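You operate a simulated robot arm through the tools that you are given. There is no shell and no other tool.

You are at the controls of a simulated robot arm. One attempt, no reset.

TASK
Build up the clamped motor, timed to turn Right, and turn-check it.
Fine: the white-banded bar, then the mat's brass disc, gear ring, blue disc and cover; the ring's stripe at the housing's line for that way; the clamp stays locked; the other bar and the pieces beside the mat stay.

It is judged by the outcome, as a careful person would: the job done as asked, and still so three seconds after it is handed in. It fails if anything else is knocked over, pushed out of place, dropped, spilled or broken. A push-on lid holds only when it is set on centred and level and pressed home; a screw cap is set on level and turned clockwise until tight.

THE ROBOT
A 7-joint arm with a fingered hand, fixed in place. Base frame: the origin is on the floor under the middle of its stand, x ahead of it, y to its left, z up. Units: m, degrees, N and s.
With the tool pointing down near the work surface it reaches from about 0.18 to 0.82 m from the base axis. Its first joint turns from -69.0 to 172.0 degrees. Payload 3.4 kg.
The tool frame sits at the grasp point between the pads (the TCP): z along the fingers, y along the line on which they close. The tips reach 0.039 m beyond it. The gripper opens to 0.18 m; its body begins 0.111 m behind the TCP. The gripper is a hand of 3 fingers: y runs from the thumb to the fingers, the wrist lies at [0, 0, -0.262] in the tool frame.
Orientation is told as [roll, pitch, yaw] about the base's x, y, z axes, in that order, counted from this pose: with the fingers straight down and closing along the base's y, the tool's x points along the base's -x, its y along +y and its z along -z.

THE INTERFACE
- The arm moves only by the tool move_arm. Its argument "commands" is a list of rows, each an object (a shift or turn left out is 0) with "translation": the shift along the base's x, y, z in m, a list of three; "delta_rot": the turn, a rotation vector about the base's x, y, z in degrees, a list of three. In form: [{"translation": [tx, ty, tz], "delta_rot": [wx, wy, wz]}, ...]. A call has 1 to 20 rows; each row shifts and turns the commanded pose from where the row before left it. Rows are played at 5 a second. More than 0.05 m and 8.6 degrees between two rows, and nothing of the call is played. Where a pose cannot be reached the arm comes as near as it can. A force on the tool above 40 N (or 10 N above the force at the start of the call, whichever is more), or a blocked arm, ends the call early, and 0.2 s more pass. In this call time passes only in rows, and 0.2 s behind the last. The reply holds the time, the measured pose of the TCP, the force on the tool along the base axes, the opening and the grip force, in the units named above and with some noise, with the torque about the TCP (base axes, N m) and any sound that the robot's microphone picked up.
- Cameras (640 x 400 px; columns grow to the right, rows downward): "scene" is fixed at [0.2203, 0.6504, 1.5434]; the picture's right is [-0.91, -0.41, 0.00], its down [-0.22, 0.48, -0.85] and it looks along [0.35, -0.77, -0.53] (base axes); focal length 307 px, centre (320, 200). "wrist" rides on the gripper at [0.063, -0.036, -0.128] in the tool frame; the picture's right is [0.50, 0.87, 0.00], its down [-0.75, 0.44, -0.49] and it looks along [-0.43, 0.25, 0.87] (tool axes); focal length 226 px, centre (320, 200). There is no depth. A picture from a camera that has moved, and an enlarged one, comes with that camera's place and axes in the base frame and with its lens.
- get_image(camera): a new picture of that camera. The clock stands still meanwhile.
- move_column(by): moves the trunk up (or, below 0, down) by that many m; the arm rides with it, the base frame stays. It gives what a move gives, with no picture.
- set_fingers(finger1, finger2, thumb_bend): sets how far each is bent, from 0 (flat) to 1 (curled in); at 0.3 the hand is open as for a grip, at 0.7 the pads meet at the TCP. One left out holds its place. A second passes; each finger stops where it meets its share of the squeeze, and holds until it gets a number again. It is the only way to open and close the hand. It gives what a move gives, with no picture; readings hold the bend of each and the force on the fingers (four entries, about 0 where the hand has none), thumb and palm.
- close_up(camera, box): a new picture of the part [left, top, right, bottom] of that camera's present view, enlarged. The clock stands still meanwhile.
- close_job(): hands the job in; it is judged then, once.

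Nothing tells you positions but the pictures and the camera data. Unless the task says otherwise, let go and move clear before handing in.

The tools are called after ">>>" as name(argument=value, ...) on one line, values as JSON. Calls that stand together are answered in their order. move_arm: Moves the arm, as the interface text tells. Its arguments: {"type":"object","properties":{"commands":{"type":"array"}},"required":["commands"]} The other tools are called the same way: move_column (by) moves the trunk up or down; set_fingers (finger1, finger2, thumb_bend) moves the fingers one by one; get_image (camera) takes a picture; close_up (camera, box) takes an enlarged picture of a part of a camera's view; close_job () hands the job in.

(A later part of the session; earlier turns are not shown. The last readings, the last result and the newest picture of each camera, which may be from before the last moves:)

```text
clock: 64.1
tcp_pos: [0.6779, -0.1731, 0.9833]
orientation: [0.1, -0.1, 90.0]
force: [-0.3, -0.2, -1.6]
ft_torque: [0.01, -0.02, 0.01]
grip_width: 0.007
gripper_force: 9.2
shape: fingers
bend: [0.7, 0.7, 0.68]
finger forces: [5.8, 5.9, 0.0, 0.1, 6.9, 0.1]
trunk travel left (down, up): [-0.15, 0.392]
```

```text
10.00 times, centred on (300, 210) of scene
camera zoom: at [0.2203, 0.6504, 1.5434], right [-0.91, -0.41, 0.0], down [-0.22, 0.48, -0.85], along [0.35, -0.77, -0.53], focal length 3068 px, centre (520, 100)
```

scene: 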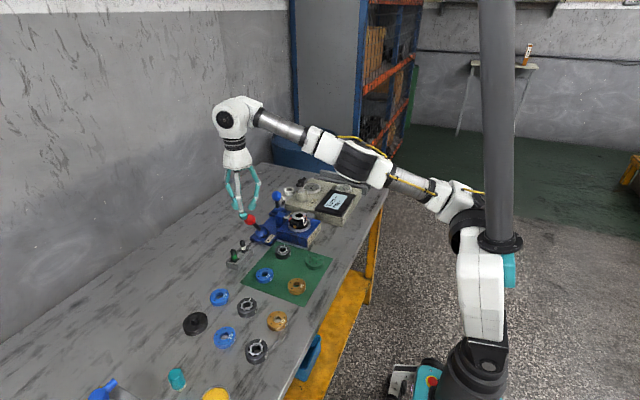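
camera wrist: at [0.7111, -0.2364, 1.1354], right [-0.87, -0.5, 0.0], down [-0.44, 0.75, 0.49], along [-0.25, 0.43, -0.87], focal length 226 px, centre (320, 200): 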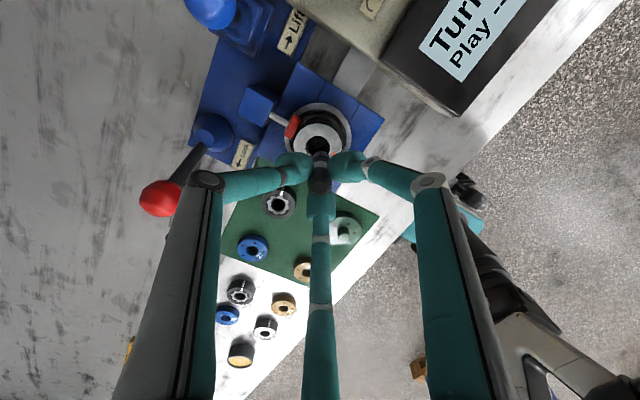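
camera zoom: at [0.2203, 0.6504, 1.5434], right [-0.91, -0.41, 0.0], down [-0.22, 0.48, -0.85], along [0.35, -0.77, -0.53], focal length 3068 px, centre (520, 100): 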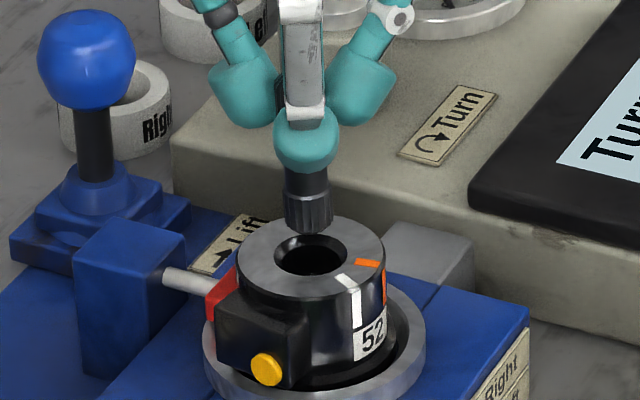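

Bar and bore line up in both views. I'll lower it into the bore in small steps while watching the force.

>>> move_arm(commands=[{"translation": [0, 0, -0.006]}, {"translation": [0, 0, -0.006]}, {"translation": [0, 0, -0.006]}, {"translation": [0, 0, -0.005]}])

>>> close_up(camera="scene", box=[280, 190, 320, 230])

```text
clock: 65.1
tcp_pos: [0.6769, -0.1709, 0.9601]
orientation: [0.1, 0.0, 90.2]
force: [-0.3, -0.6, -0.3]
ft_torque: [0.0, 0.0, -0.03]
grip_width: 0.0071
gripper_force: 9.9
shape: fingers
bend: [0.7, 0.7, 0.68]
finger forces: [5.8, 5.9, 0.1, 0.0, 7.0, 0.0]
trunk travel left (down, up): [-0.15, 0.392]
```

```text
10.00 times, centred on (300, 210) of scene
camera zoom: at [0.2203, 0.6504, 1.5434], right [-0.91, -0.41, 0.0], down [-0.22, 0.48, -0.85], along [0.35, -0.77, -0.53], focal length 3068 px, centre (520, 100)
```

zoom: 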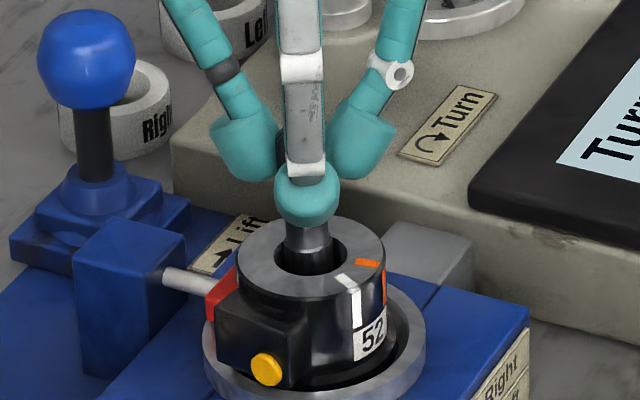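

It entered the bore freely. I'll continue down slowly.

>>> move_arm(commands=[{"translation": [0, 0, -0.005]}, {"translation": [0, 0, -0.005]}, {"translation": [0, 0, -0.005]}, {"translation": [0, 0, -0.004]}])

>>> close_up(camera="scene", box=[280, 190, 320, 230])

>>> close_up(camera="wrist", box=[270, 110, 370, 210])

```text
clock: 66.1
tcp_pos: [0.6776, -0.1704, 0.9424]
orientation: [0.0, -0.2, 90.0]
force: [0.2, -0.4, 14.2]
ft_torque: [0.02, -0.01, 0.04]
grip_width: 0.0047
gripper_force: 11.3
shape: fingers
bend: [0.71, 0.71, 0.7]
finger forces: [7.0, 7.4, 0.0, 0.1, 8.3, 0.1]
trunk travel left (down, up): [-0.15, 0.392]
```

```text
10.00 times, centred on (300, 210) of scene
camera zoom: at [0.2203, 0.6504, 1.5434], right [-0.91, -0.41, 0.0], down [-0.22, 0.48, -0.85], along [0.35, -0.77, -0.53], focal length 3068 px, centre (520, 100)
```

zoom: 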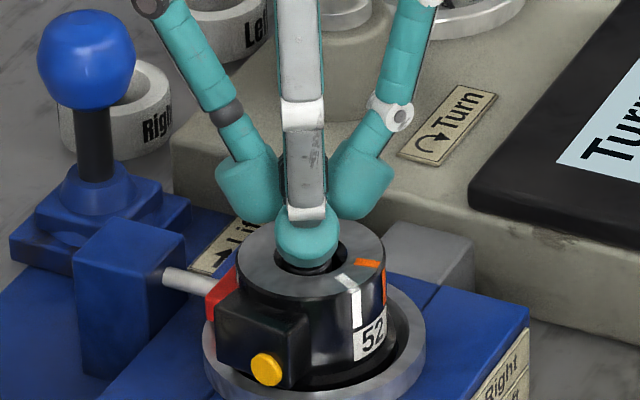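

```text
4.00 times, centred on (320, 160) of wrist
camera zoom: at [0.7143, -0.234, 1.0695], right [-0.87, -0.5, 0.0], down [-0.44, 0.75, 0.49], along [-0.25, 0.43, -0.87], focal length 904 px, centre (320, 360)
```

zoom: 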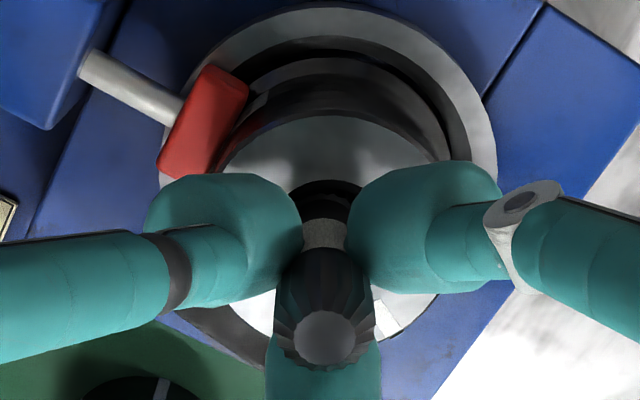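

The bar has met something after about 26 mm of depth (14 N). In case its splined foot needs to mesh, I'll twist gently under light load and watch for a drop.

>>> move_arm(commands=[{"delta_rot": [0, 0, 5]}, {"delta_rot": [0, 0, 5]}, {"delta_rot": [0, 0, 5]}, {"delta_rot": [0, 0, 5]}])

>>> move_arm(commands=[{"delta_rot": [0, 0, -6]}, {"delta_rot": [0, 0, -7]}, {"delta_rot": [0, 0, -7]}])

>>> close_up(camera="scene", box=[280, 190, 320, 230])

```text
clock: 67.1
tcp_pos: [0.6764, -0.1708, 0.9419]
orientation: [0.0, 0.0, 110.0]
force: [2.0, -0.3, 14.3]
ft_torque: [0.07, -0.1, -0.08]
grip_width: 0.0049
gripper_force: 12.3
shape: fingers
bend: [0.71, 0.71, 0.7]
finger forces: [5.5, 8.3, 0.1, 0.0, 10.8, 0.0]
trunk travel left (down, up): [-0.15, 0.392]
```

```text
clock: 67.9
tcp_pos: [0.6776, -0.1704, 0.942]
orientation: [0.1, 0.0, 90.0]
force: [0.6, 1.1, 13.4]
ft_torque: [0.04, 0.01, -0.01]
grip_width: 0.0043
gripper_force: 11.1
shape: fingers
bend: [0.71, 0.71, 0.7]
finger forces: [6.9, 6.6, 0.0, 0.0, 7.9, 0.0]
trunk travel left (down, up): [-0.15, 0.392]
```

```text
10.00 times, centred on (300, 210) of scene
camera zoom: at [0.2203, 0.6504, 1.5434], right [-0.91, -0.41, 0.0], down [-0.22, 0.48, -0.85], along [0.35, -0.77, -0.53], focal length 3068 px, centre (520, 100)
```

zoom: 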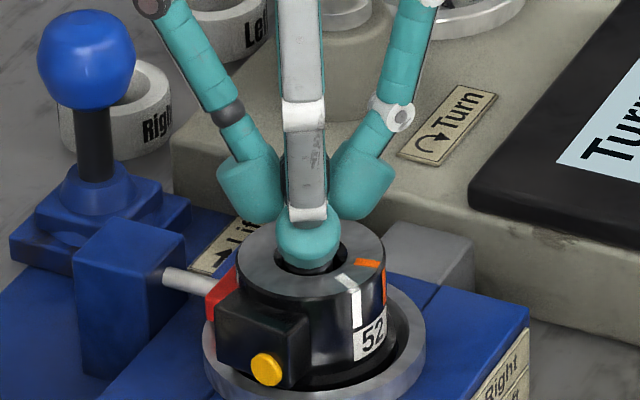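

No further drop, so it's resting on the bore floor. I'll ease the load slightly and release the bar to see where it stands.

>>> move_arm(commands=[{"translation": [0, 0, 0.001]}, {"translation": [0, 0, 0.001]}])

>>> set_fingers(finger1=0.6, finger2=0.6, thumb_bend=0.6)

>>> close_up(camera="wrist", box=[270, 110, 370, 230])

>>> close_up(camera="scene", box=[280, 190, 320, 230])

```text
clock: 68.5
tcp_pos: [0.6766, -0.171, 0.9422]
orientation: [0.2, 0.0, 90.1]
force: [0.4, 1.1, 6.0]
ft_torque: [0.04, -0.01, 0.01]
grip_width: 0.0043
gripper_force: 9.5
shape: fingers
bend: [0.71, 0.71, 0.69]
finger forces: [5.9, 6.2, 0.0, 0.1, 7.0, 0.0]
trunk travel left (down, up): [-0.15, 0.392]
```

```text
clock: 69.5
tcp_pos: [0.6789, -0.1721, 0.9428]
orientation: [0.2, 0.1, 90.0]
force: [-0.5, -0.4, -0.2]
ft_torque: [0.02, -0.03, 0.02]
grip_width: 0.0331
gripper_force: 0.1
shape: fingers
bend: [0.6, 0.6, 0.6]
finger forces: [0.1, 0.0, 0.0, 0.0, 0.1, 0.0]
trunk travel left (down, up): [-0.15, 0.392]
```

```text
3.33 times, centred on (320, 170) of wrist
camera zoom: at [0.7152, -0.235, 1.0704], right [-0.87, -0.5, 0.0], down [-0.43, 0.75, 0.49], along [-0.25, 0.43, -0.87], focal length 754 px, centre (320, 300)
```

zoom: 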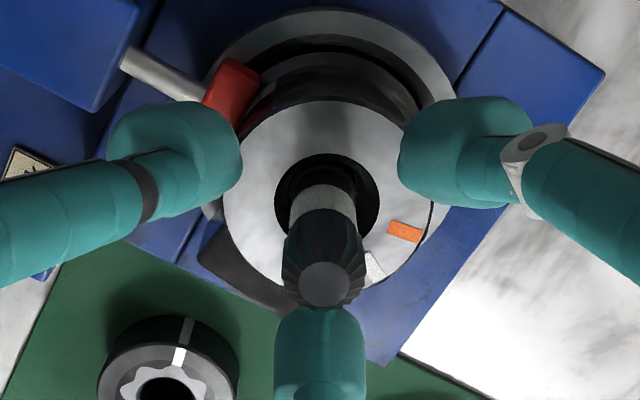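

```text
10.00 times, centred on (300, 210) of scene
camera zoom: at [0.2203, 0.6504, 1.5434], right [-0.91, -0.41, 0.0], down [-0.22, 0.48, -0.85], along [0.35, -0.77, -0.53], focal length 3068 px, centre (520, 100)
```

zoom: 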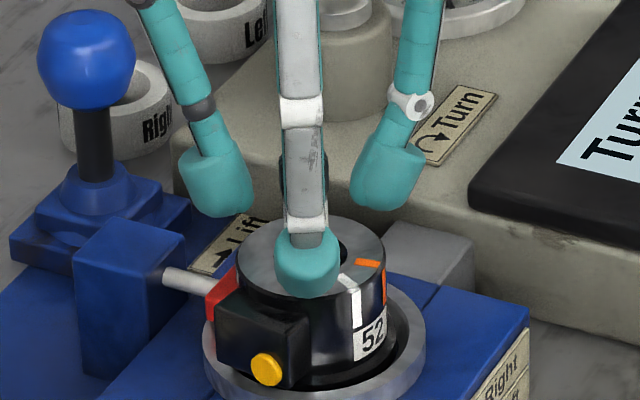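

The bar is standing in the bore. I'll raise the hand and check it from both cameras.

>>> move_arm(commands=[{"translation": [0, 0, 0.03]}, {"translation": [0, 0, 0.04]}, {"translation": [0, 0, 0.04]}])

>>> close_up(camera="wrist", box=[270, 100, 370, 200])

>>> close_up(camera="scene", box=[280, 190, 320, 230])

```text
clock: 70.3
tcp_pos: [0.6759, -0.1699, 1.0553]
orientation: [0.1, -0.1, 90.0]
force: [-0.4, 1.0, 0.1]
ft_torque: [0.05, -0.02, 0.01]
grip_width: 0.0329
gripper_force: 0.2
shape: fingers
bend: [0.6, 0.6, 0.6]
finger forces: [0.0, 0.0, 0.0, 0.0, 0.0, 0.0]
trunk travel left (down, up): [-0.15, 0.392]
```

```text
4.00 times, centred on (320, 150) of wrist
camera zoom: at [0.7128, -0.2347, 1.1833], right [-0.87, -0.5, 0.0], down [-0.44, 0.75, 0.49], along [-0.25, 0.43, -0.87], focal length 904 px, centre (320, 400)
```

zoom: 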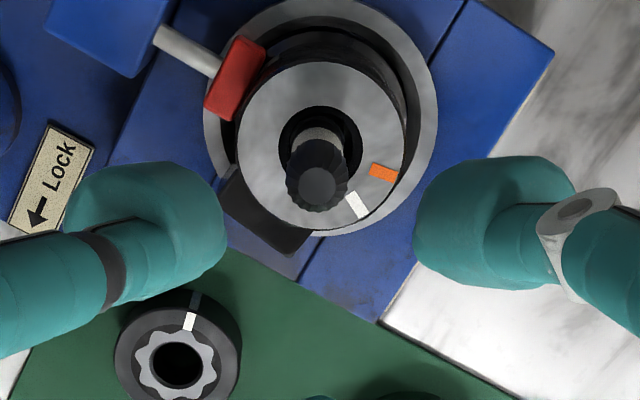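

```text
10.00 times, centred on (300, 210) of scene
camera zoom: at [0.2203, 0.6504, 1.5434], right [-0.91, -0.41, 0.0], down [-0.22, 0.48, -0.85], along [0.35, -0.77, -0.53], focal length 3068 px, centre (520, 100)
```

zoom: 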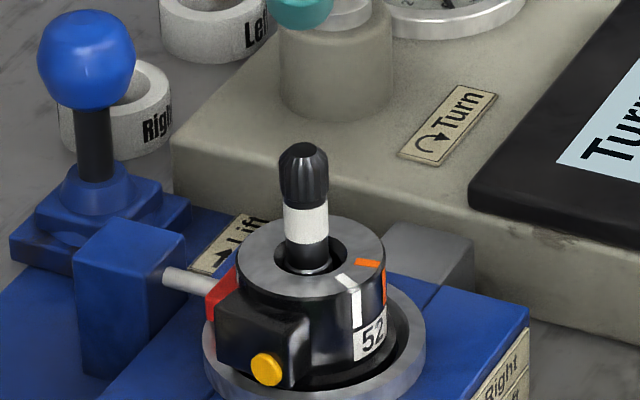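

The bar stands upright, seated on the bore floor, with its top about 44 mm above the housing face and the white band visible. Next is the brass disc "95" near (0.559, 0.077), so I'll open the hand a little and move above it.

>>> move_arm(commands=[{"translation": [0, 0.01, 0.02]}, {"translation": [-0.01, 0.045, 0.0]}, {"translation": [-0.018, 0.045, 0.0]}, {"translation": [-0.018, 0.045, 0.0]}, {"translation": [-0.018, 0.045, -0.005]}, {"translation": [-0.018, 0.04, -0.02]}, {"translation": [-0.018, 0.017, -0.03]}, {"translation": [-0.017, 0.0, -0.04]}])

>>> set_fingers(finger1=0.5, finger2=0.5, thumb_bend=0.5)

>>> get_image(camera="wrist")

>>> close_up(camera="wrist", box=[260, 110, 380, 230])

```text
clock: 72.1
tcp_pos: [0.5616, 0.0755, 0.978]
orientation: [0.1, -0.1, 90.1]
force: [0.1, 0.6, 0.1]
ft_torque: [0.02, 0.03, -0.02]
grip_width: 0.0333
gripper_force: 0.2
shape: fingers
bend: [0.6, 0.6, 0.6]
finger forces: [0.0, 0.1, 0.0, 0.0, 0.1, 0.0]
trunk travel left (down, up): [-0.15, 0.392]
```

```text
clock: 73.1
tcp_pos: [0.563, 0.0782, 0.9782]
orientation: [0.1, 0.0, 90.2]
force: [0.0, -0.3, -0.6]
ft_torque: [0.0, 0.03, -0.02]
grip_width: 0.072
gripper_force: 0.2
shape: fingers
bend: [0.5, 0.5, 0.5]
finger forces: [0.0, 0.0, 0.0, 0.1, 0.0, 0.1]
trunk travel left (down, up): [-0.15, 0.392]
```

```text
taken
camera wrist: at [0.5991, 0.0133, 1.1064], right [-0.87, -0.5, 0.0], down [-0.44, 0.75, 0.49], along [-0.25, 0.43, -0.87], focal length 226 px, centre (320, 200)
```

wrist: 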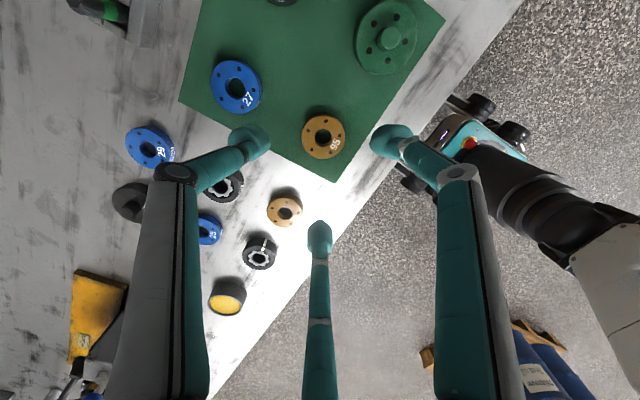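

```text
3.33 times, centred on (320, 170) of wrist
camera zoom: at [0.5991, 0.0133, 1.1064], right [-0.87, -0.5, 0.0], down [-0.44, 0.75, 0.49], along [-0.25, 0.43, -0.87], focal length 754 px, centre (320, 300)
```

zoom: 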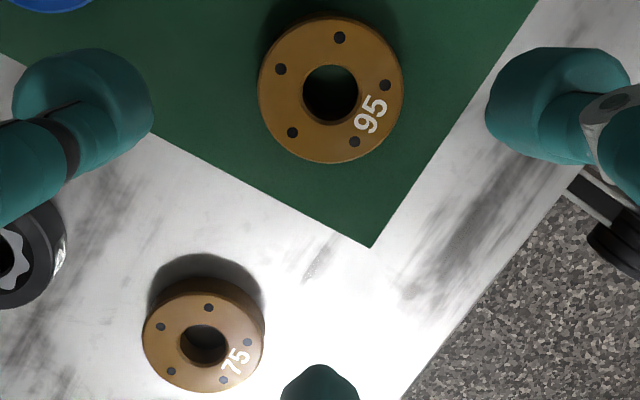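

The disc's centre is about 4 mm off in x and 2 mm in y. I'll correct that and descend toward the mat, pausing before the last few millimetres.

>>> move_arm(commands=[{"translation": [-0.0036, -0.0021, -0.03]}, {"translation": [0, 0, -0.04]}, {"translation": [0, 0, -0.03]}, {"translation": [0, 0, -0.018]}])

>>> close_up(camera="wrist", box=[250, 110, 390, 250])

>>> close_up(camera="scene", box=[250, 240, 350, 320])

```text
clock: 74.1
tcp_pos: [0.558, 0.0735, 0.8609]
orientation: [0.0, 0.0, 89.9]
force: [0.1, 0.0, -0.7]
ft_torque: [0.01, 0.01, 0.0]
grip_width: 0.0721
gripper_force: 0.1
shape: fingers
bend: [0.5, 0.5, 0.5]
finger forces: [0.0, 0.0, 0.0, 0.0, 0.0, 0.0]
trunk travel left (down, up): [-0.15, 0.392]
```

```text
2.86 times, centred on (320, 180) of wrist
camera zoom: at [0.5942, 0.0098, 0.9877], right [-0.87, -0.5, 0.0], down [-0.43, 0.75, 0.49], along [-0.25, 0.43, -0.87], focal length 646 px, centre (320, 257)
```

zoom: 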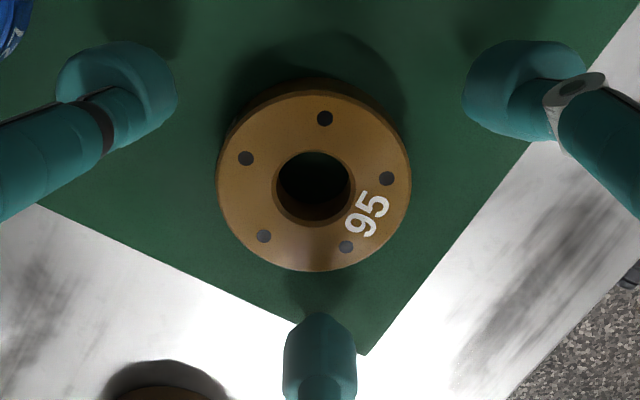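

```text
5.00 times, centred on (300, 280) of scene
camera zoom: at [0.2203, 0.6504, 1.5434], right [-0.91, -0.41, 0.0], down [-0.22, 0.48, -0.85], along [0.35, -0.77, -0.53], focal length 1534 px, centre (420, -200)
```

zoom: 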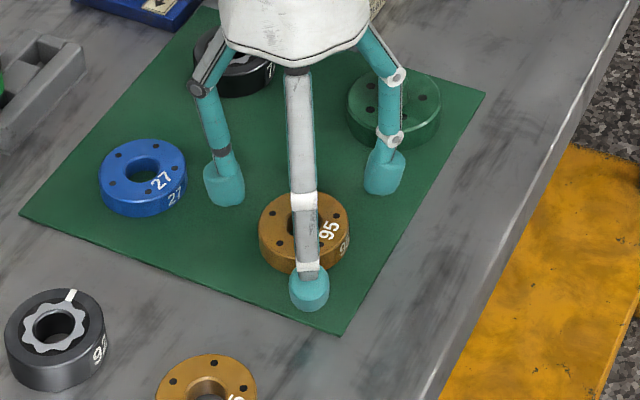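

>>> move_arm(commands=[{"translation": [0.0015, 0.0009, -0.006]}, {"translation": [0, 0, -0.006]}, {"translation": [0, 0, -0.004]}])

>>> close_up(camera="scene", box=[270, 255, 330, 305])

```text
clock: 74.9
tcp_pos: [0.5566, 0.075, 0.8487]
orientation: [-0.2, -0.4, 90.0]
force: [2.1, 0.5, 26.9]
ft_torque: [-0.28, 0.52, 0.05]
grip_width: 0.0717
gripper_force: 12.9
shape: fingers
bend: [0.52, 0.52, 0.5]
finger forces: [15.7, 9.8, 0.0, 0.1, 1.7, 0.1]
trunk travel left (down, up): [-0.15, 0.392]
```

```text
8.00 times, centred on (300, 280) of scene
camera zoom: at [0.2203, 0.6504, 1.5434], right [-0.91, -0.41, 0.0], down [-0.22, 0.48, -0.85], along [0.35, -0.77, -0.53], focal length 2455 px, centre (480, -440)
```

zoom: 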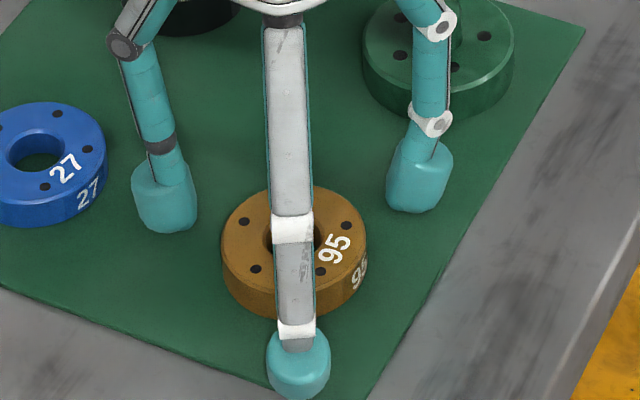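

The fingertips have touched the mat (27 N), so they reach a bit further at this opening. I'll back off about 5 mm.

>>> move_arm(commands=[{"translation": [0.0012, 0, 0.003]}, {"translation": [0, 0, 0.003]}])

>>> close_up(camera="wrist", box=[250, 110, 390, 250])

```text
clock: 75.5
tcp_pos: [0.5605, 0.0748, 0.8493]
orientation: [0.2, -0.1, 90.0]
force: [-2.2, 1.0, 11.6]
ft_torque: [0.15, 0.16, 0.1]
grip_width: 0.0721
gripper_force: 5.8
shape: fingers
bend: [0.51, 0.51, 0.51]
finger forces: [3.6, 4.8, 0.0, 0.1, 2.6, 0.0]
trunk travel left (down, up): [-0.15, 0.392]
```

```text
2.86 times, centred on (320, 180) of wrist
camera zoom: at [0.5967, 0.0117, 0.9768], right [-0.87, -0.5, 0.0], down [-0.43, 0.75, 0.49], along [-0.25, 0.43, -0.87], focal length 646 px, centre (320, 257)
```

zoom: 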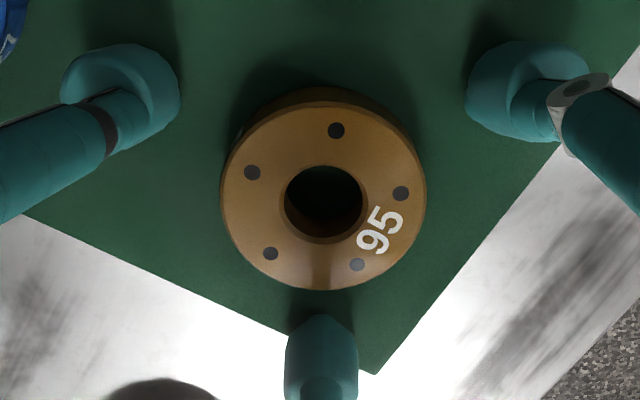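

>>> move_arm(commands=[{"translation": [-0.0005, 0, 0.003]}])

```text
clock: 75.9
tcp_pos: [0.5608, 0.0753, 0.8505]
orientation: [0.1, 0.2, 90.1]
force: [0.3, 0.1, 0.4]
ft_torque: [-0.04, 0.0, -0.01]
grip_width: 0.0727
gripper_force: 0.1
shape: fingers
bend: [0.5, 0.5, 0.5]
finger forces: [0.0, 0.0, 0.0, 0.0, 0.1, 0.0]
trunk travel left (down, up): [-0.15, 0.392]
```

The tips just clear the mat now. I'll close on the brass disc.

>>> set_fingers(finger1=0.62, finger2=0.62, thumb_bend=0.62)

>>> close_up(camera="wrist", box=[250, 110, 390, 250])

>>> close_up(camera="scene", box=[270, 255, 330, 305])

```text
clock: 76.9
tcp_pos: [0.5595, 0.0753, 0.8537]
orientation: [0.1, 0.0, 90.0]
force: [0.1, -0.3, -0.1]
ft_torque: [-0.01, -0.01, 0.02]
grip_width: 0.0374
gripper_force: 5.0
shape: fingers
bend: [0.59, 0.58, 0.59]
finger forces: [2.9, 3.4, 0.0, 0.0, 3.3, 0.0]
trunk travel left (down, up): [-0.15, 0.392]
```

```text
2.86 times, centred on (320, 180) of wrist
camera zoom: at [0.5972, 0.0114, 0.9803], right [-0.87, -0.5, 0.0], down [-0.43, 0.75, 0.49], along [-0.25, 0.43, -0.87], focal length 646 px, centre (320, 257)
```

zoom: 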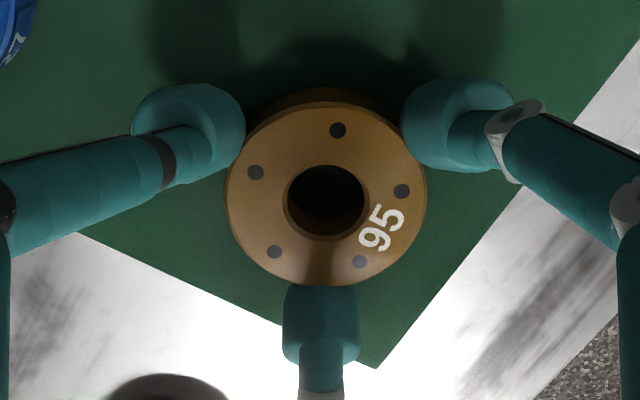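

```text
8.00 times, centred on (300, 280) of scene
camera zoom: at [0.2203, 0.6504, 1.5434], right [-0.91, -0.41, 0.0], down [-0.22, 0.48, -0.85], along [0.35, -0.77, -0.53], focal length 2455 px, centre (480, -440)
```

zoom: 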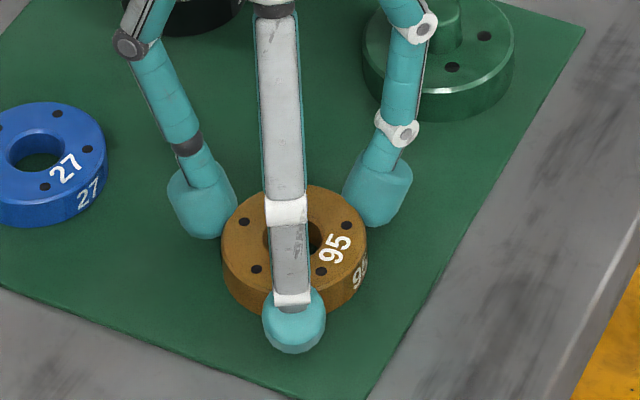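

Contact on all three pads; I'll firm up the grip before lifting.

>>> set_fingers(finger1=0.69, finger2=0.69, thumb_bend=0.69)

>>> move_arm(commands=[{"translation": [0, 0, 0.01]}, {"translation": [0, 0, 0.02]}, {"translation": [0, 0, 0.03]}])

>>> close_up(camera="wrist", box=[250, 110, 390, 250])

>>> close_up(camera="scene", box=[260, 225, 340, 295])

```text
clock: 77.9
tcp_pos: [0.5608, 0.0753, 0.8525]
orientation: [0.1, 0.1, 90.1]
force: [0.5, -0.1, 0.0]
ft_torque: [-0.02, 0.01, -0.03]
grip_width: 0.0346
gripper_force: 15.1
shape: fingers
bend: [0.59, 0.58, 0.62]
finger forces: [8.9, 10.0, 0.0, 0.0, 10.8, 0.0]
trunk travel left (down, up): [-0.15, 0.392]
```

```text
clock: 78.7
tcp_pos: [0.5584, 0.0746, 0.9133]
orientation: [0.0, 0.0, 90.1]
force: [-0.5, -0.1, -2.7]
ft_torque: [-0.01, 0.03, -0.01]
grip_width: 0.0344
gripper_force: 15.1
shape: fingers
bend: [0.59, 0.58, 0.62]
finger forces: [8.9, 10.2, 0.1, 0.0, 10.7, 0.0]
trunk travel left (down, up): [-0.15, 0.392]
```

```text
2.86 times, centred on (320, 180) of wrist
camera zoom: at [0.595, 0.0105, 1.0407], right [-0.87, -0.5, 0.0], down [-0.44, 0.75, 0.49], along [-0.25, 0.43, -0.87], focal length 646 px, centre (320, 257)
```

zoom: 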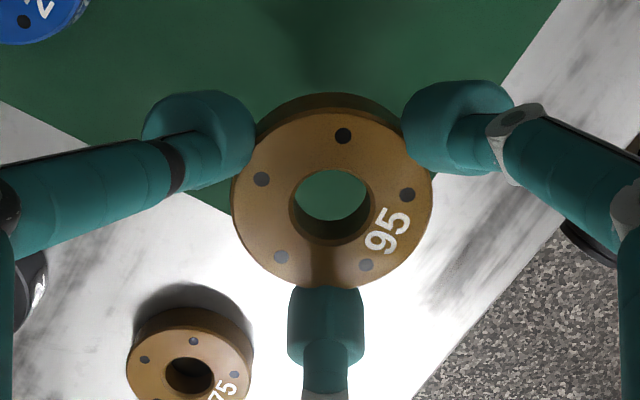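

```text
5.71 times, centred on (300, 260) of scene
camera zoom: at [0.2203, 0.6504, 1.5434], right [-0.91, -0.41, 0.0], down [-0.22, 0.48, -0.85], along [0.35, -0.77, -0.53], focal length 1753 px, centre (434, -143)
```

zoom: 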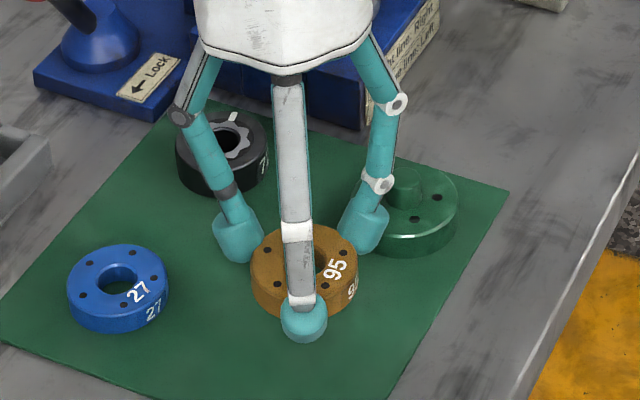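

The brass disc is held (about 270 g), with its centre roughly 4.5 mm toward -x of the tool axis. I'll carry it above the bar.

>>> move_arm(commands=[{"translation": [0, 0, 0.045]}, {"translation": [0.005, -0.01, 0.045]}, {"translation": [0.018, -0.04, 0.017]}, {"translation": [0.02, -0.04, 0.0]}, {"translation": [0.02, -0.04, 0.0]}, {"translation": [0.02, -0.04, 0.0]}, {"translation": [0.02, -0.04, 0.0]}, {"translation": [0.02, -0.036, 0.0]}])

>>> close_up(camera="wrist", box=[250, 90, 390, 230])

>>> close_up(camera="scene", box=[270, 170, 330, 230])

```text
clock: 80.5
tcp_pos: [0.6831, -0.1755, 1.0206]
orientation: [0.0, -0.1, 90.1]
force: [-0.4, -0.2, -1.8]
ft_torque: [0.02, -0.02, 0.0]
grip_width: 0.0343
gripper_force: 15.0
shape: fingers
bend: [0.59, 0.58, 0.62]
finger forces: [8.7, 10.1, 0.0, 0.0, 10.7, 0.0]
trunk travel left (down, up): [-0.15, 0.392]
```

```text
2.86 times, centred on (320, 160) of wrist
camera zoom: at [0.7199, -0.2402, 1.1475], right [-0.87, -0.5, 0.0], down [-0.44, 0.75, 0.49], along [-0.25, 0.43, -0.87], focal length 646 px, centre (320, 314)
```

zoom: 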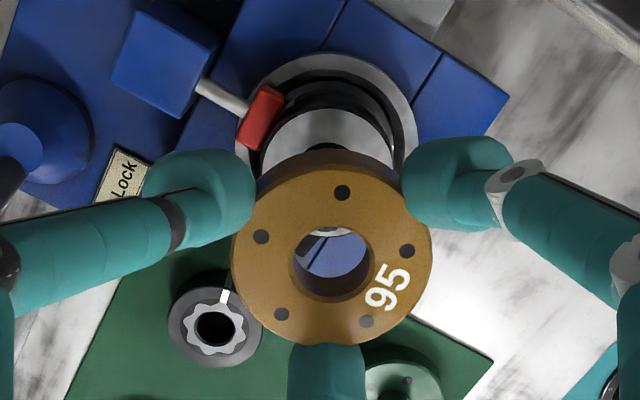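

```text
6.67 times, centred on (300, 200) of scene
camera zoom: at [0.2203, 0.6504, 1.5434], right [-0.91, -0.41, 0.0], down [-0.22, 0.48, -0.85], along [0.35, -0.77, -0.53], focal length 2046 px, centre (453, 200)
```

zoom: 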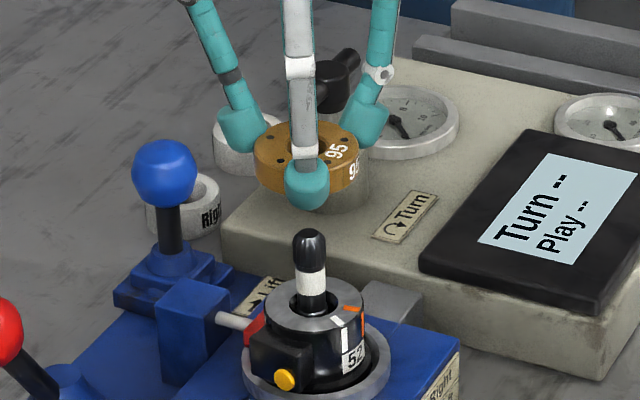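

I estimate the disc centre needs about -1 mm in x and +3 mm in y. I'll correct, lower to just above the bar's tip, and recheck.

>>> move_arm(commands=[{"translation": [-0.001, 0.003, -0.012]}, {"translation": [0, 0, -0.012]}])

>>> close_up(camera="wrist", box=[270, 120, 370, 220])

>>> close_up(camera="scene", box=[280, 180, 320, 220])

```text
clock: 81.1
tcp_pos: [0.6811, -0.1698, 0.9959]
orientation: [0.2, 0.1, 90.0]
force: [0.1, -0.6, -2.7]
ft_torque: [-0.01, 0.0, 0.03]
grip_width: 0.0343
gripper_force: 15.1
shape: fingers
bend: [0.59, 0.58, 0.62]
finger forces: [8.7, 10.2, 0.0, 0.1, 10.6, 0.0]
trunk travel left (down, up): [-0.15, 0.392]
```

```text
4.00 times, centred on (320, 170) of wrist
camera zoom: at [0.7185, -0.2338, 1.1231], right [-0.87, -0.5, 0.0], down [-0.43, 0.75, 0.49], along [-0.25, 0.43, -0.87], focal length 904 px, centre (320, 320)
```

zoom: 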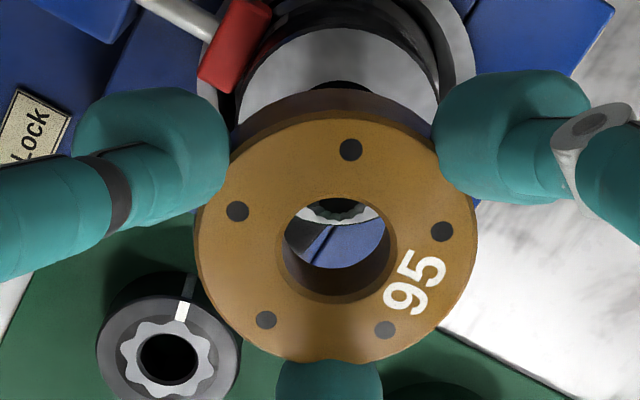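

```text
10.00 times, centred on (300, 200) of scene
camera zoom: at [0.2203, 0.6504, 1.5434], right [-0.91, -0.41, 0.0], down [-0.22, 0.48, -0.85], along [0.35, -0.77, -0.53], focal length 3068 px, centre (520, 200)
```

zoom: 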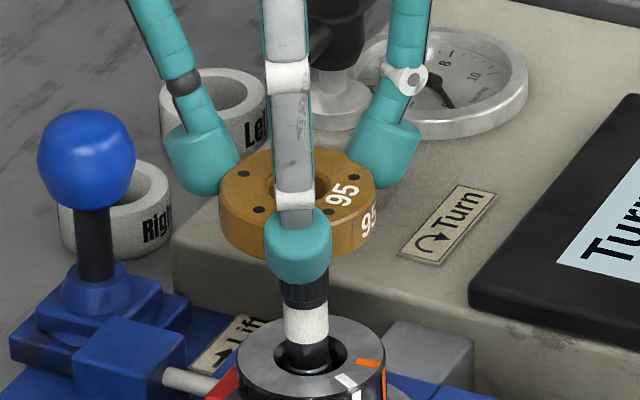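

The bar's crown shows centred through the disc's hole. I'll lower it onto the bar in small steps.

>>> move_arm(commands=[{"translation": [0, 0, -0.006]}, {"translation": [0, 0, -0.005]}, {"translation": [0, 0, -0.005]}, {"translation": [0, 0, -0.005]}])

>>> close_up(camera="wrist", box=[270, 120, 370, 220])

>>> close_up(camera="scene", box=[280, 180, 320, 220])

```text
clock: 82.1
tcp_pos: [0.6812, -0.1695, 0.9747]
orientation: [0.0, 0.1, 90.0]
force: [0.1, -0.6, -2.7]
ft_torque: [0.0, -0.01, 0.0]
grip_width: 0.0342
gripper_force: 14.7
shape: fingers
bend: [0.59, 0.58, 0.62]
finger forces: [8.8, 10.3, 0.0, 0.0, 10.6, 0.0]
trunk travel left (down, up): [-0.15, 0.392]
```

```text
4.00 times, centred on (320, 170) of wrist
camera zoom: at [0.7181, -0.2322, 1.102], right [-0.87, -0.5, 0.0], down [-0.44, 0.75, 0.49], along [-0.25, 0.43, -0.87], focal length 904 px, centre (320, 320)
```

zoom: 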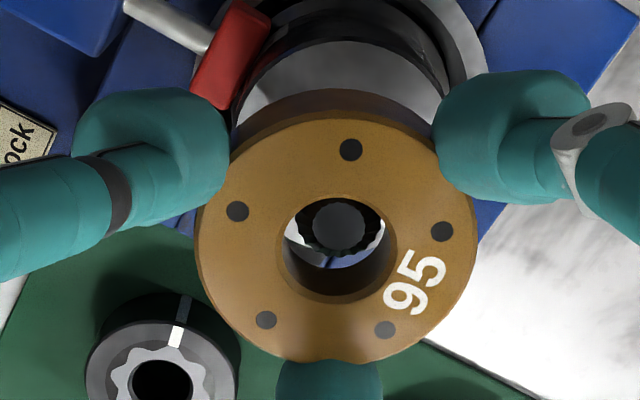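

```text
10.00 times, centred on (300, 200) of scene
camera zoom: at [0.2203, 0.6504, 1.5434], right [-0.91, -0.41, 0.0], down [-0.22, 0.48, -0.85], along [0.35, -0.77, -0.53], focal length 3068 px, centre (520, 200)
```

zoom: 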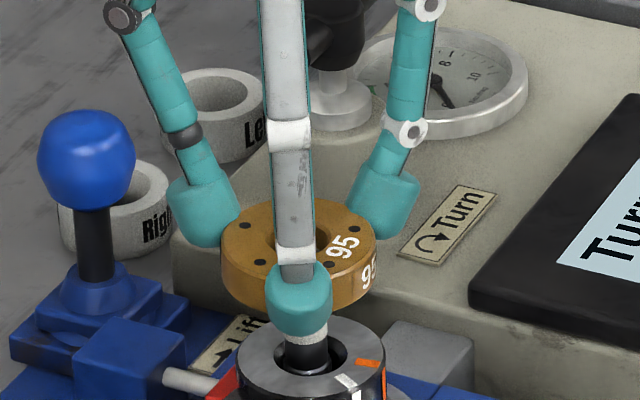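

The bar is inside the hole, well centred and without contact. I'll keep lowering to the housing face.

>>> move_arm(commands=[{"translation": [0, 0, -0.007]}, {"translation": [0, 0, -0.007]}, {"translation": [0, 0, -0.007]}, {"translation": [0, 0, -0.006]}])

>>> close_up(camera="scene", box=[280, 190, 320, 230])

```text
clock: 83.1
tcp_pos: [0.6809, -0.1678, 0.9484]
orientation: [0.0, 0.0, 90.1]
force: [-0.3, 0.2, -1.9]
ft_torque: [0.01, 0.0, 0.01]
grip_width: 0.0344
gripper_force: 15.0
shape: fingers
bend: [0.59, 0.58, 0.62]
finger forces: [8.7, 10.2, 0.0, 0.0, 10.6, 0.0]
trunk travel left (down, up): [-0.15, 0.392]
```

```text
10.00 times, centred on (300, 210) of scene
camera zoom: at [0.2203, 0.6504, 1.5434], right [-0.91, -0.41, 0.0], down [-0.22, 0.48, -0.85], along [0.35, -0.77, -0.53], focal length 3068 px, centre (520, 100)
```

zoom: 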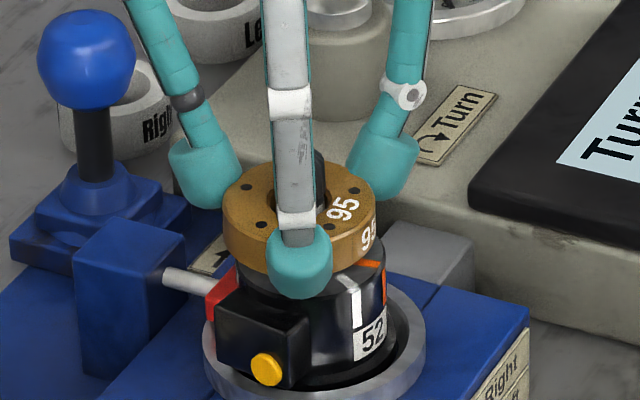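

>>> close_up(camera="wrist", box=[260, 110, 380, 230])

>>> close_up(camera="scene", box=[288, 205, 312, 229])

```text
3.33 times, centred on (320, 170) of wrist
camera zoom: at [0.7187, -0.2316, 1.0751], right [-0.87, -0.5, 0.0], down [-0.43, 0.75, 0.49], along [-0.25, 0.43, -0.87], focal length 754 px, centre (320, 300)
```

zoom: 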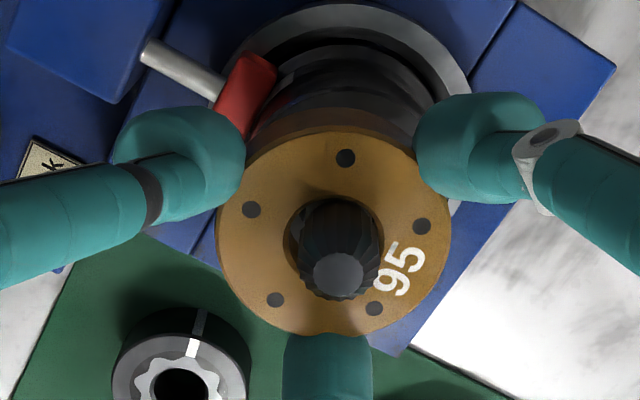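

```text
16.00 times, centred on (300, 217) of scene
camera zoom: at [0.2203, 0.6504, 1.5434], right [-0.91, -0.41, 0.0], down [-0.22, 0.48, -0.85], along [0.35, -0.77, -0.53], focal length 4910 px, centre (640, -72)
```

zoom: 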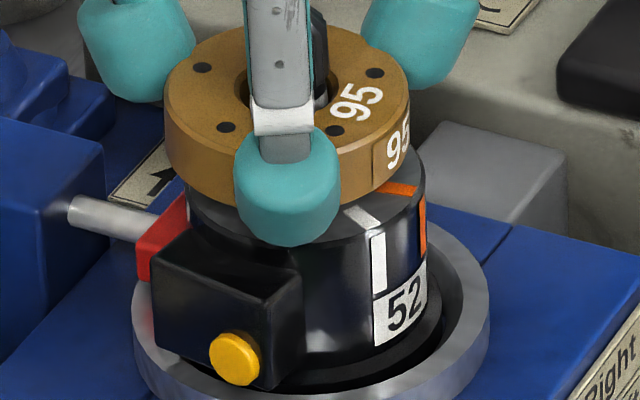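

Compared with the housing, the disc sits about 3–4 mm off toward +x/+y. I'll shift it back before the final lowering.

>>> move_arm(commands=[{"translation": [-0.0025, -0.0028, 0.0]}])

>>> close_up(camera="scene", box=[288, 205, 312, 229])

>>> close_up(camera="wrist", box=[260, 90, 380, 210])

```text
clock: 83.5
tcp_pos: [0.6793, -0.1703, 0.9477]
orientation: [0.1, 0.1, 90.0]
force: [0.2, -0.6, -3.3]
ft_torque: [0.0, -0.01, 0.02]
grip_width: 0.0344
gripper_force: 14.6
shape: fingers
bend: [0.59, 0.58, 0.62]
finger forces: [8.7, 10.1, 0.1, 0.0, 10.7, 0.0]
trunk travel left (down, up): [-0.15, 0.392]
```

```text
16.00 times, centred on (300, 217) of scene
camera zoom: at [0.2203, 0.6504, 1.5434], right [-0.91, -0.41, 0.0], down [-0.22, 0.48, -0.85], along [0.35, -0.77, -0.53], focal length 4910 px, centre (640, -72)
```

zoom: 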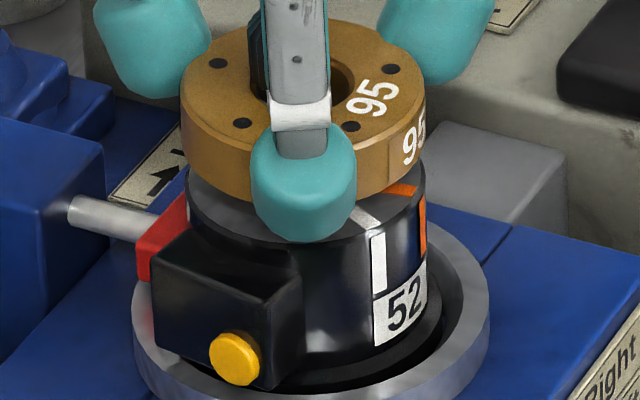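

```text
3.33 times, centred on (320, 150) of wrist
camera zoom: at [0.7159, -0.2343, 1.0755], right [-0.87, -0.5, 0.0], down [-0.43, 0.75, 0.49], along [-0.25, 0.43, -0.87], focal length 754 px, centre (320, 367)
```

zoom: 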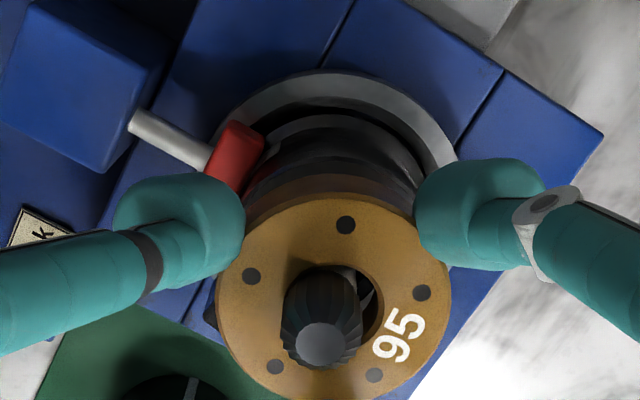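

The disc is now concentric with the housing (the bar just sits toward one side of its slack). I'll lower to contact.

>>> move_arm(commands=[{"translation": [0, 0, -0.003]}, {"translation": [0, 0, -0.003]}, {"translation": [0, 0, -0.002]}])

>>> close_up(camera="scene", box=[288, 205, 312, 229])

```text
clock: 84.3
tcp_pos: [0.6787, -0.1716, 0.9401]
orientation: [0.1, 0.0, 90.2]
force: [0.4, -0.1, -2.7]
ft_torque: [-0.01, -0.02, -0.01]
grip_width: 0.0341
gripper_force: 15.1
shape: fingers
bend: [0.59, 0.58, 0.62]
finger forces: [8.7, 10.1, 0.1, 0.0, 10.6, 0.0]
trunk travel left (down, up): [-0.15, 0.392]
```

```text
16.00 times, centred on (300, 217) of scene
camera zoom: at [0.2203, 0.6504, 1.5434], right [-0.91, -0.41, 0.0], down [-0.22, 0.48, -0.85], along [0.35, -0.77, -0.53], focal length 4910 px, centre (640, -72)
```

zoom: 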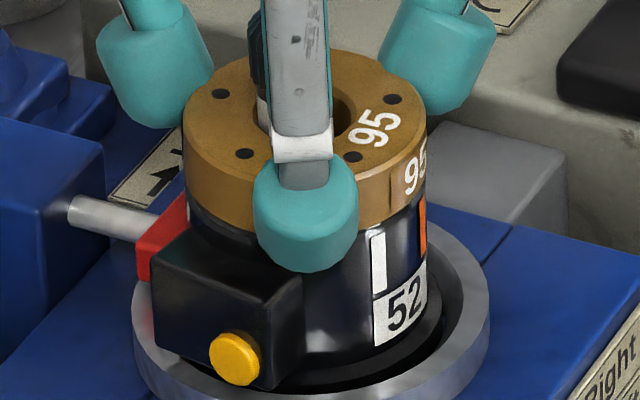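

>>> move_arm(commands=[{"translation": [0, 0, -0.0015]}, {"translation": [0, 0, -0.0015]}])

>>> close_up(camera="scene", box=[288, 205, 312, 229])

```text
clock: 84.9
tcp_pos: [0.6787, -0.1704, 0.938]
orientation: [0.0, 0.0, 90.1]
force: [0.4, -0.3, 0.6]
ft_torque: [0.0, 0.12, -0.02]
grip_width: 0.0338
gripper_force: 15.2
shape: fingers
bend: [0.59, 0.58, 0.62]
finger forces: [9.3, 10.4, 0.0, 0.0, 11.1, 0.0]
trunk travel left (down, up): [-0.15, 0.392]
```

```text
16.00 times, centred on (300, 217) of scene
camera zoom: at [0.2203, 0.6504, 1.5434], right [-0.91, -0.41, 0.0], down [-0.22, 0.48, -0.85], along [0.35, -0.77, -0.53], focal length 4910 px, centre (640, -72)
```

zoom: 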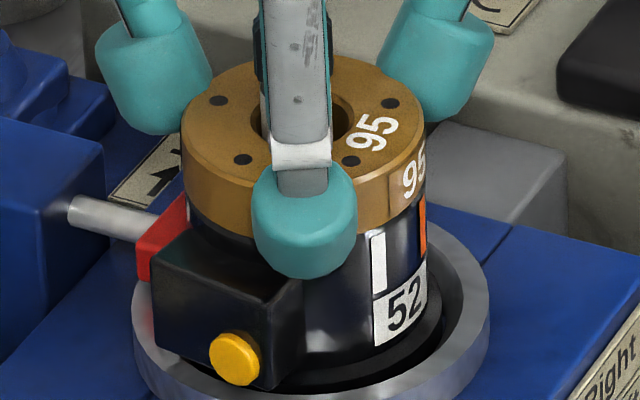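

The brass disc is resting on the housing face. I'll release it.

>>> set_fingers(finger1=0.52, finger2=0.52, thumb_bend=0.52)

>>> close_up(camera="scene", box=[288, 205, 312, 229])

>>> close_up(camera="wrist", box=[260, 90, 380, 210])

```text
clock: 85.9
tcp_pos: [0.6795, -0.1711, 0.9364]
orientation: [0.0, 0.0, 90.1]
force: [0.5, -0.6, 0.6]
ft_torque: [0.01, -0.02, 0.0]
grip_width: 0.0644
gripper_force: 0.2
shape: fingers
bend: [0.52, 0.52, 0.52]
finger forces: [0.1, 0.1, 0.0, 0.0, 0.1, 0.0]
trunk travel left (down, up): [-0.15, 0.392]
```

```text
16.00 times, centred on (300, 217) of scene
camera zoom: at [0.2203, 0.6504, 1.5434], right [-0.91, -0.41, 0.0], down [-0.22, 0.48, -0.85], along [0.35, -0.77, -0.53], focal length 4910 px, centre (640, -72)
```

zoom: 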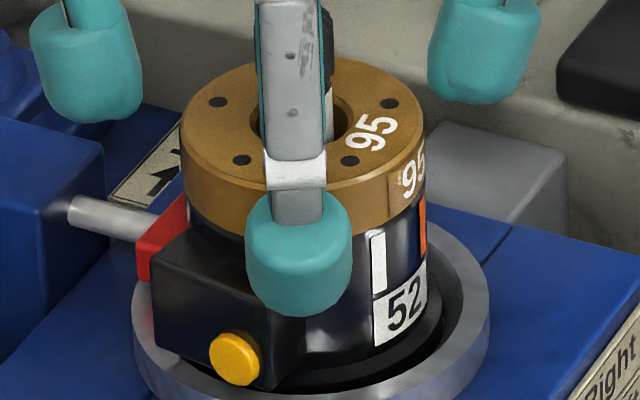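

```text
3.33 times, centred on (320, 150) of wrist
camera zoom: at [0.7164, -0.2347, 1.0642], right [-0.87, -0.5, 0.0], down [-0.43, 0.75, 0.49], along [-0.25, 0.43, -0.87], focal length 754 px, centre (320, 367)
```

zoom: 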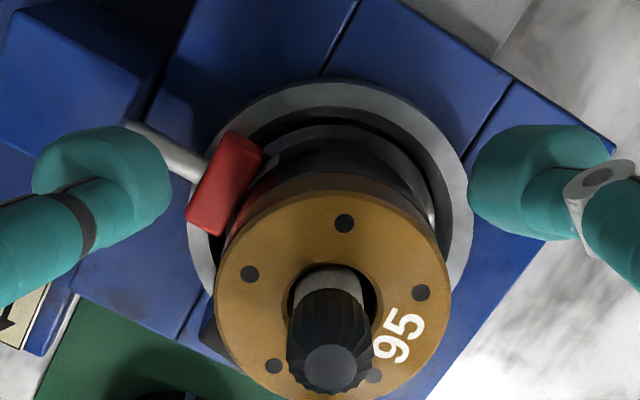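

>>> move_arm(commands=[{"translation": [0, 0, 0.03]}, {"translation": [0, 0, 0.045]}, {"translation": [0, 0, 0.045]}])

>>> close_up(camera="wrist", box=[280, 110, 360, 190])

>>> close_up(camera="scene", box=[285, 195, 317, 227])

```text
clock: 86.7
tcp_pos: [0.6791, -0.1713, 1.0599]
orientation: [0.0, -0.1, 89.9]
force: [0.2, -1.0, -0.3]
ft_torque: [-0.01, 0.0, -0.01]
grip_width: 0.0643
gripper_force: 0.1
shape: fingers
bend: [0.52, 0.52, 0.52]
finger forces: [0.0, 0.0, 0.0, 0.0, 0.0, 0.0]
trunk travel left (down, up): [-0.15, 0.392]
```

```text
5.00 times, centred on (320, 150) of wrist
camera zoom: at [0.7156, -0.2352, 1.1883], right [-0.87, -0.5, 0.0], down [-0.44, 0.75, 0.49], along [-0.25, 0.43, -0.87], focal length 1130 px, centre (320, 450)
```

zoom: 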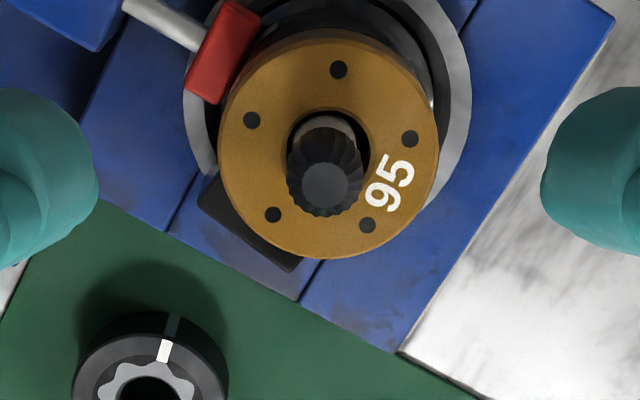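

```text
12.50 times, centred on (301, 211) of scene
camera zoom: at [0.2203, 0.6504, 1.5434], right [-0.91, -0.41, 0.0], down [-0.22, 0.48, -0.85], along [0.35, -0.77, -0.53], focal length 3836 px, centre (558, 62)
```

zoom: 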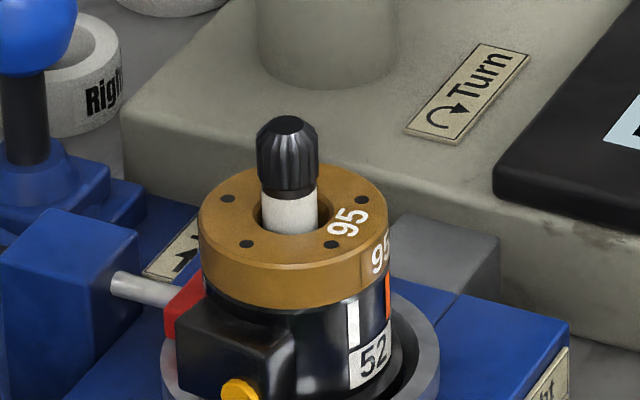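

The brass disc sits flat and centred with the bar through it. The gear ring needs to turn about -132° (or +228°) so its stripe meets the white line, so I'll test how far the wrist can yaw while hovering here.

>>> move_arm(commands=[{"delta_rot": [0, 0, 8]}, {"delta_rot": [0, 0, 8]}, {"delta_rot": [0, 0, 8]}, {"delta_rot": [0, 0, 8]}, {"delta_rot": [0, 0, 8]}, {"delta_rot": [0, 0, 8]}, {"delta_rot": [0, 0, 8]}, {"delta_rot": [0, 0, 8]}, {"delta_rot": [0, 0, 8]}, {"delta_rot": [0, 0, 5]}])

```text
clock: 88.9
tcp_pos: [0.678, -0.1721, 1.0575]
orientation: [0.0, -0.1, 167.2]
force: [-0.5, 0.2, 0.1]
ft_torque: [0.03, 0.04, 0.01]
grip_width: 0.0647
gripper_force: 0.1
shape: fingers
bend: [0.52, 0.52, 0.52]
finger forces: [0.0, 0.0, 0.0, 0.0, 0.0, 0.0]
trunk travel left (down, up): [-0.15, 0.392]
```

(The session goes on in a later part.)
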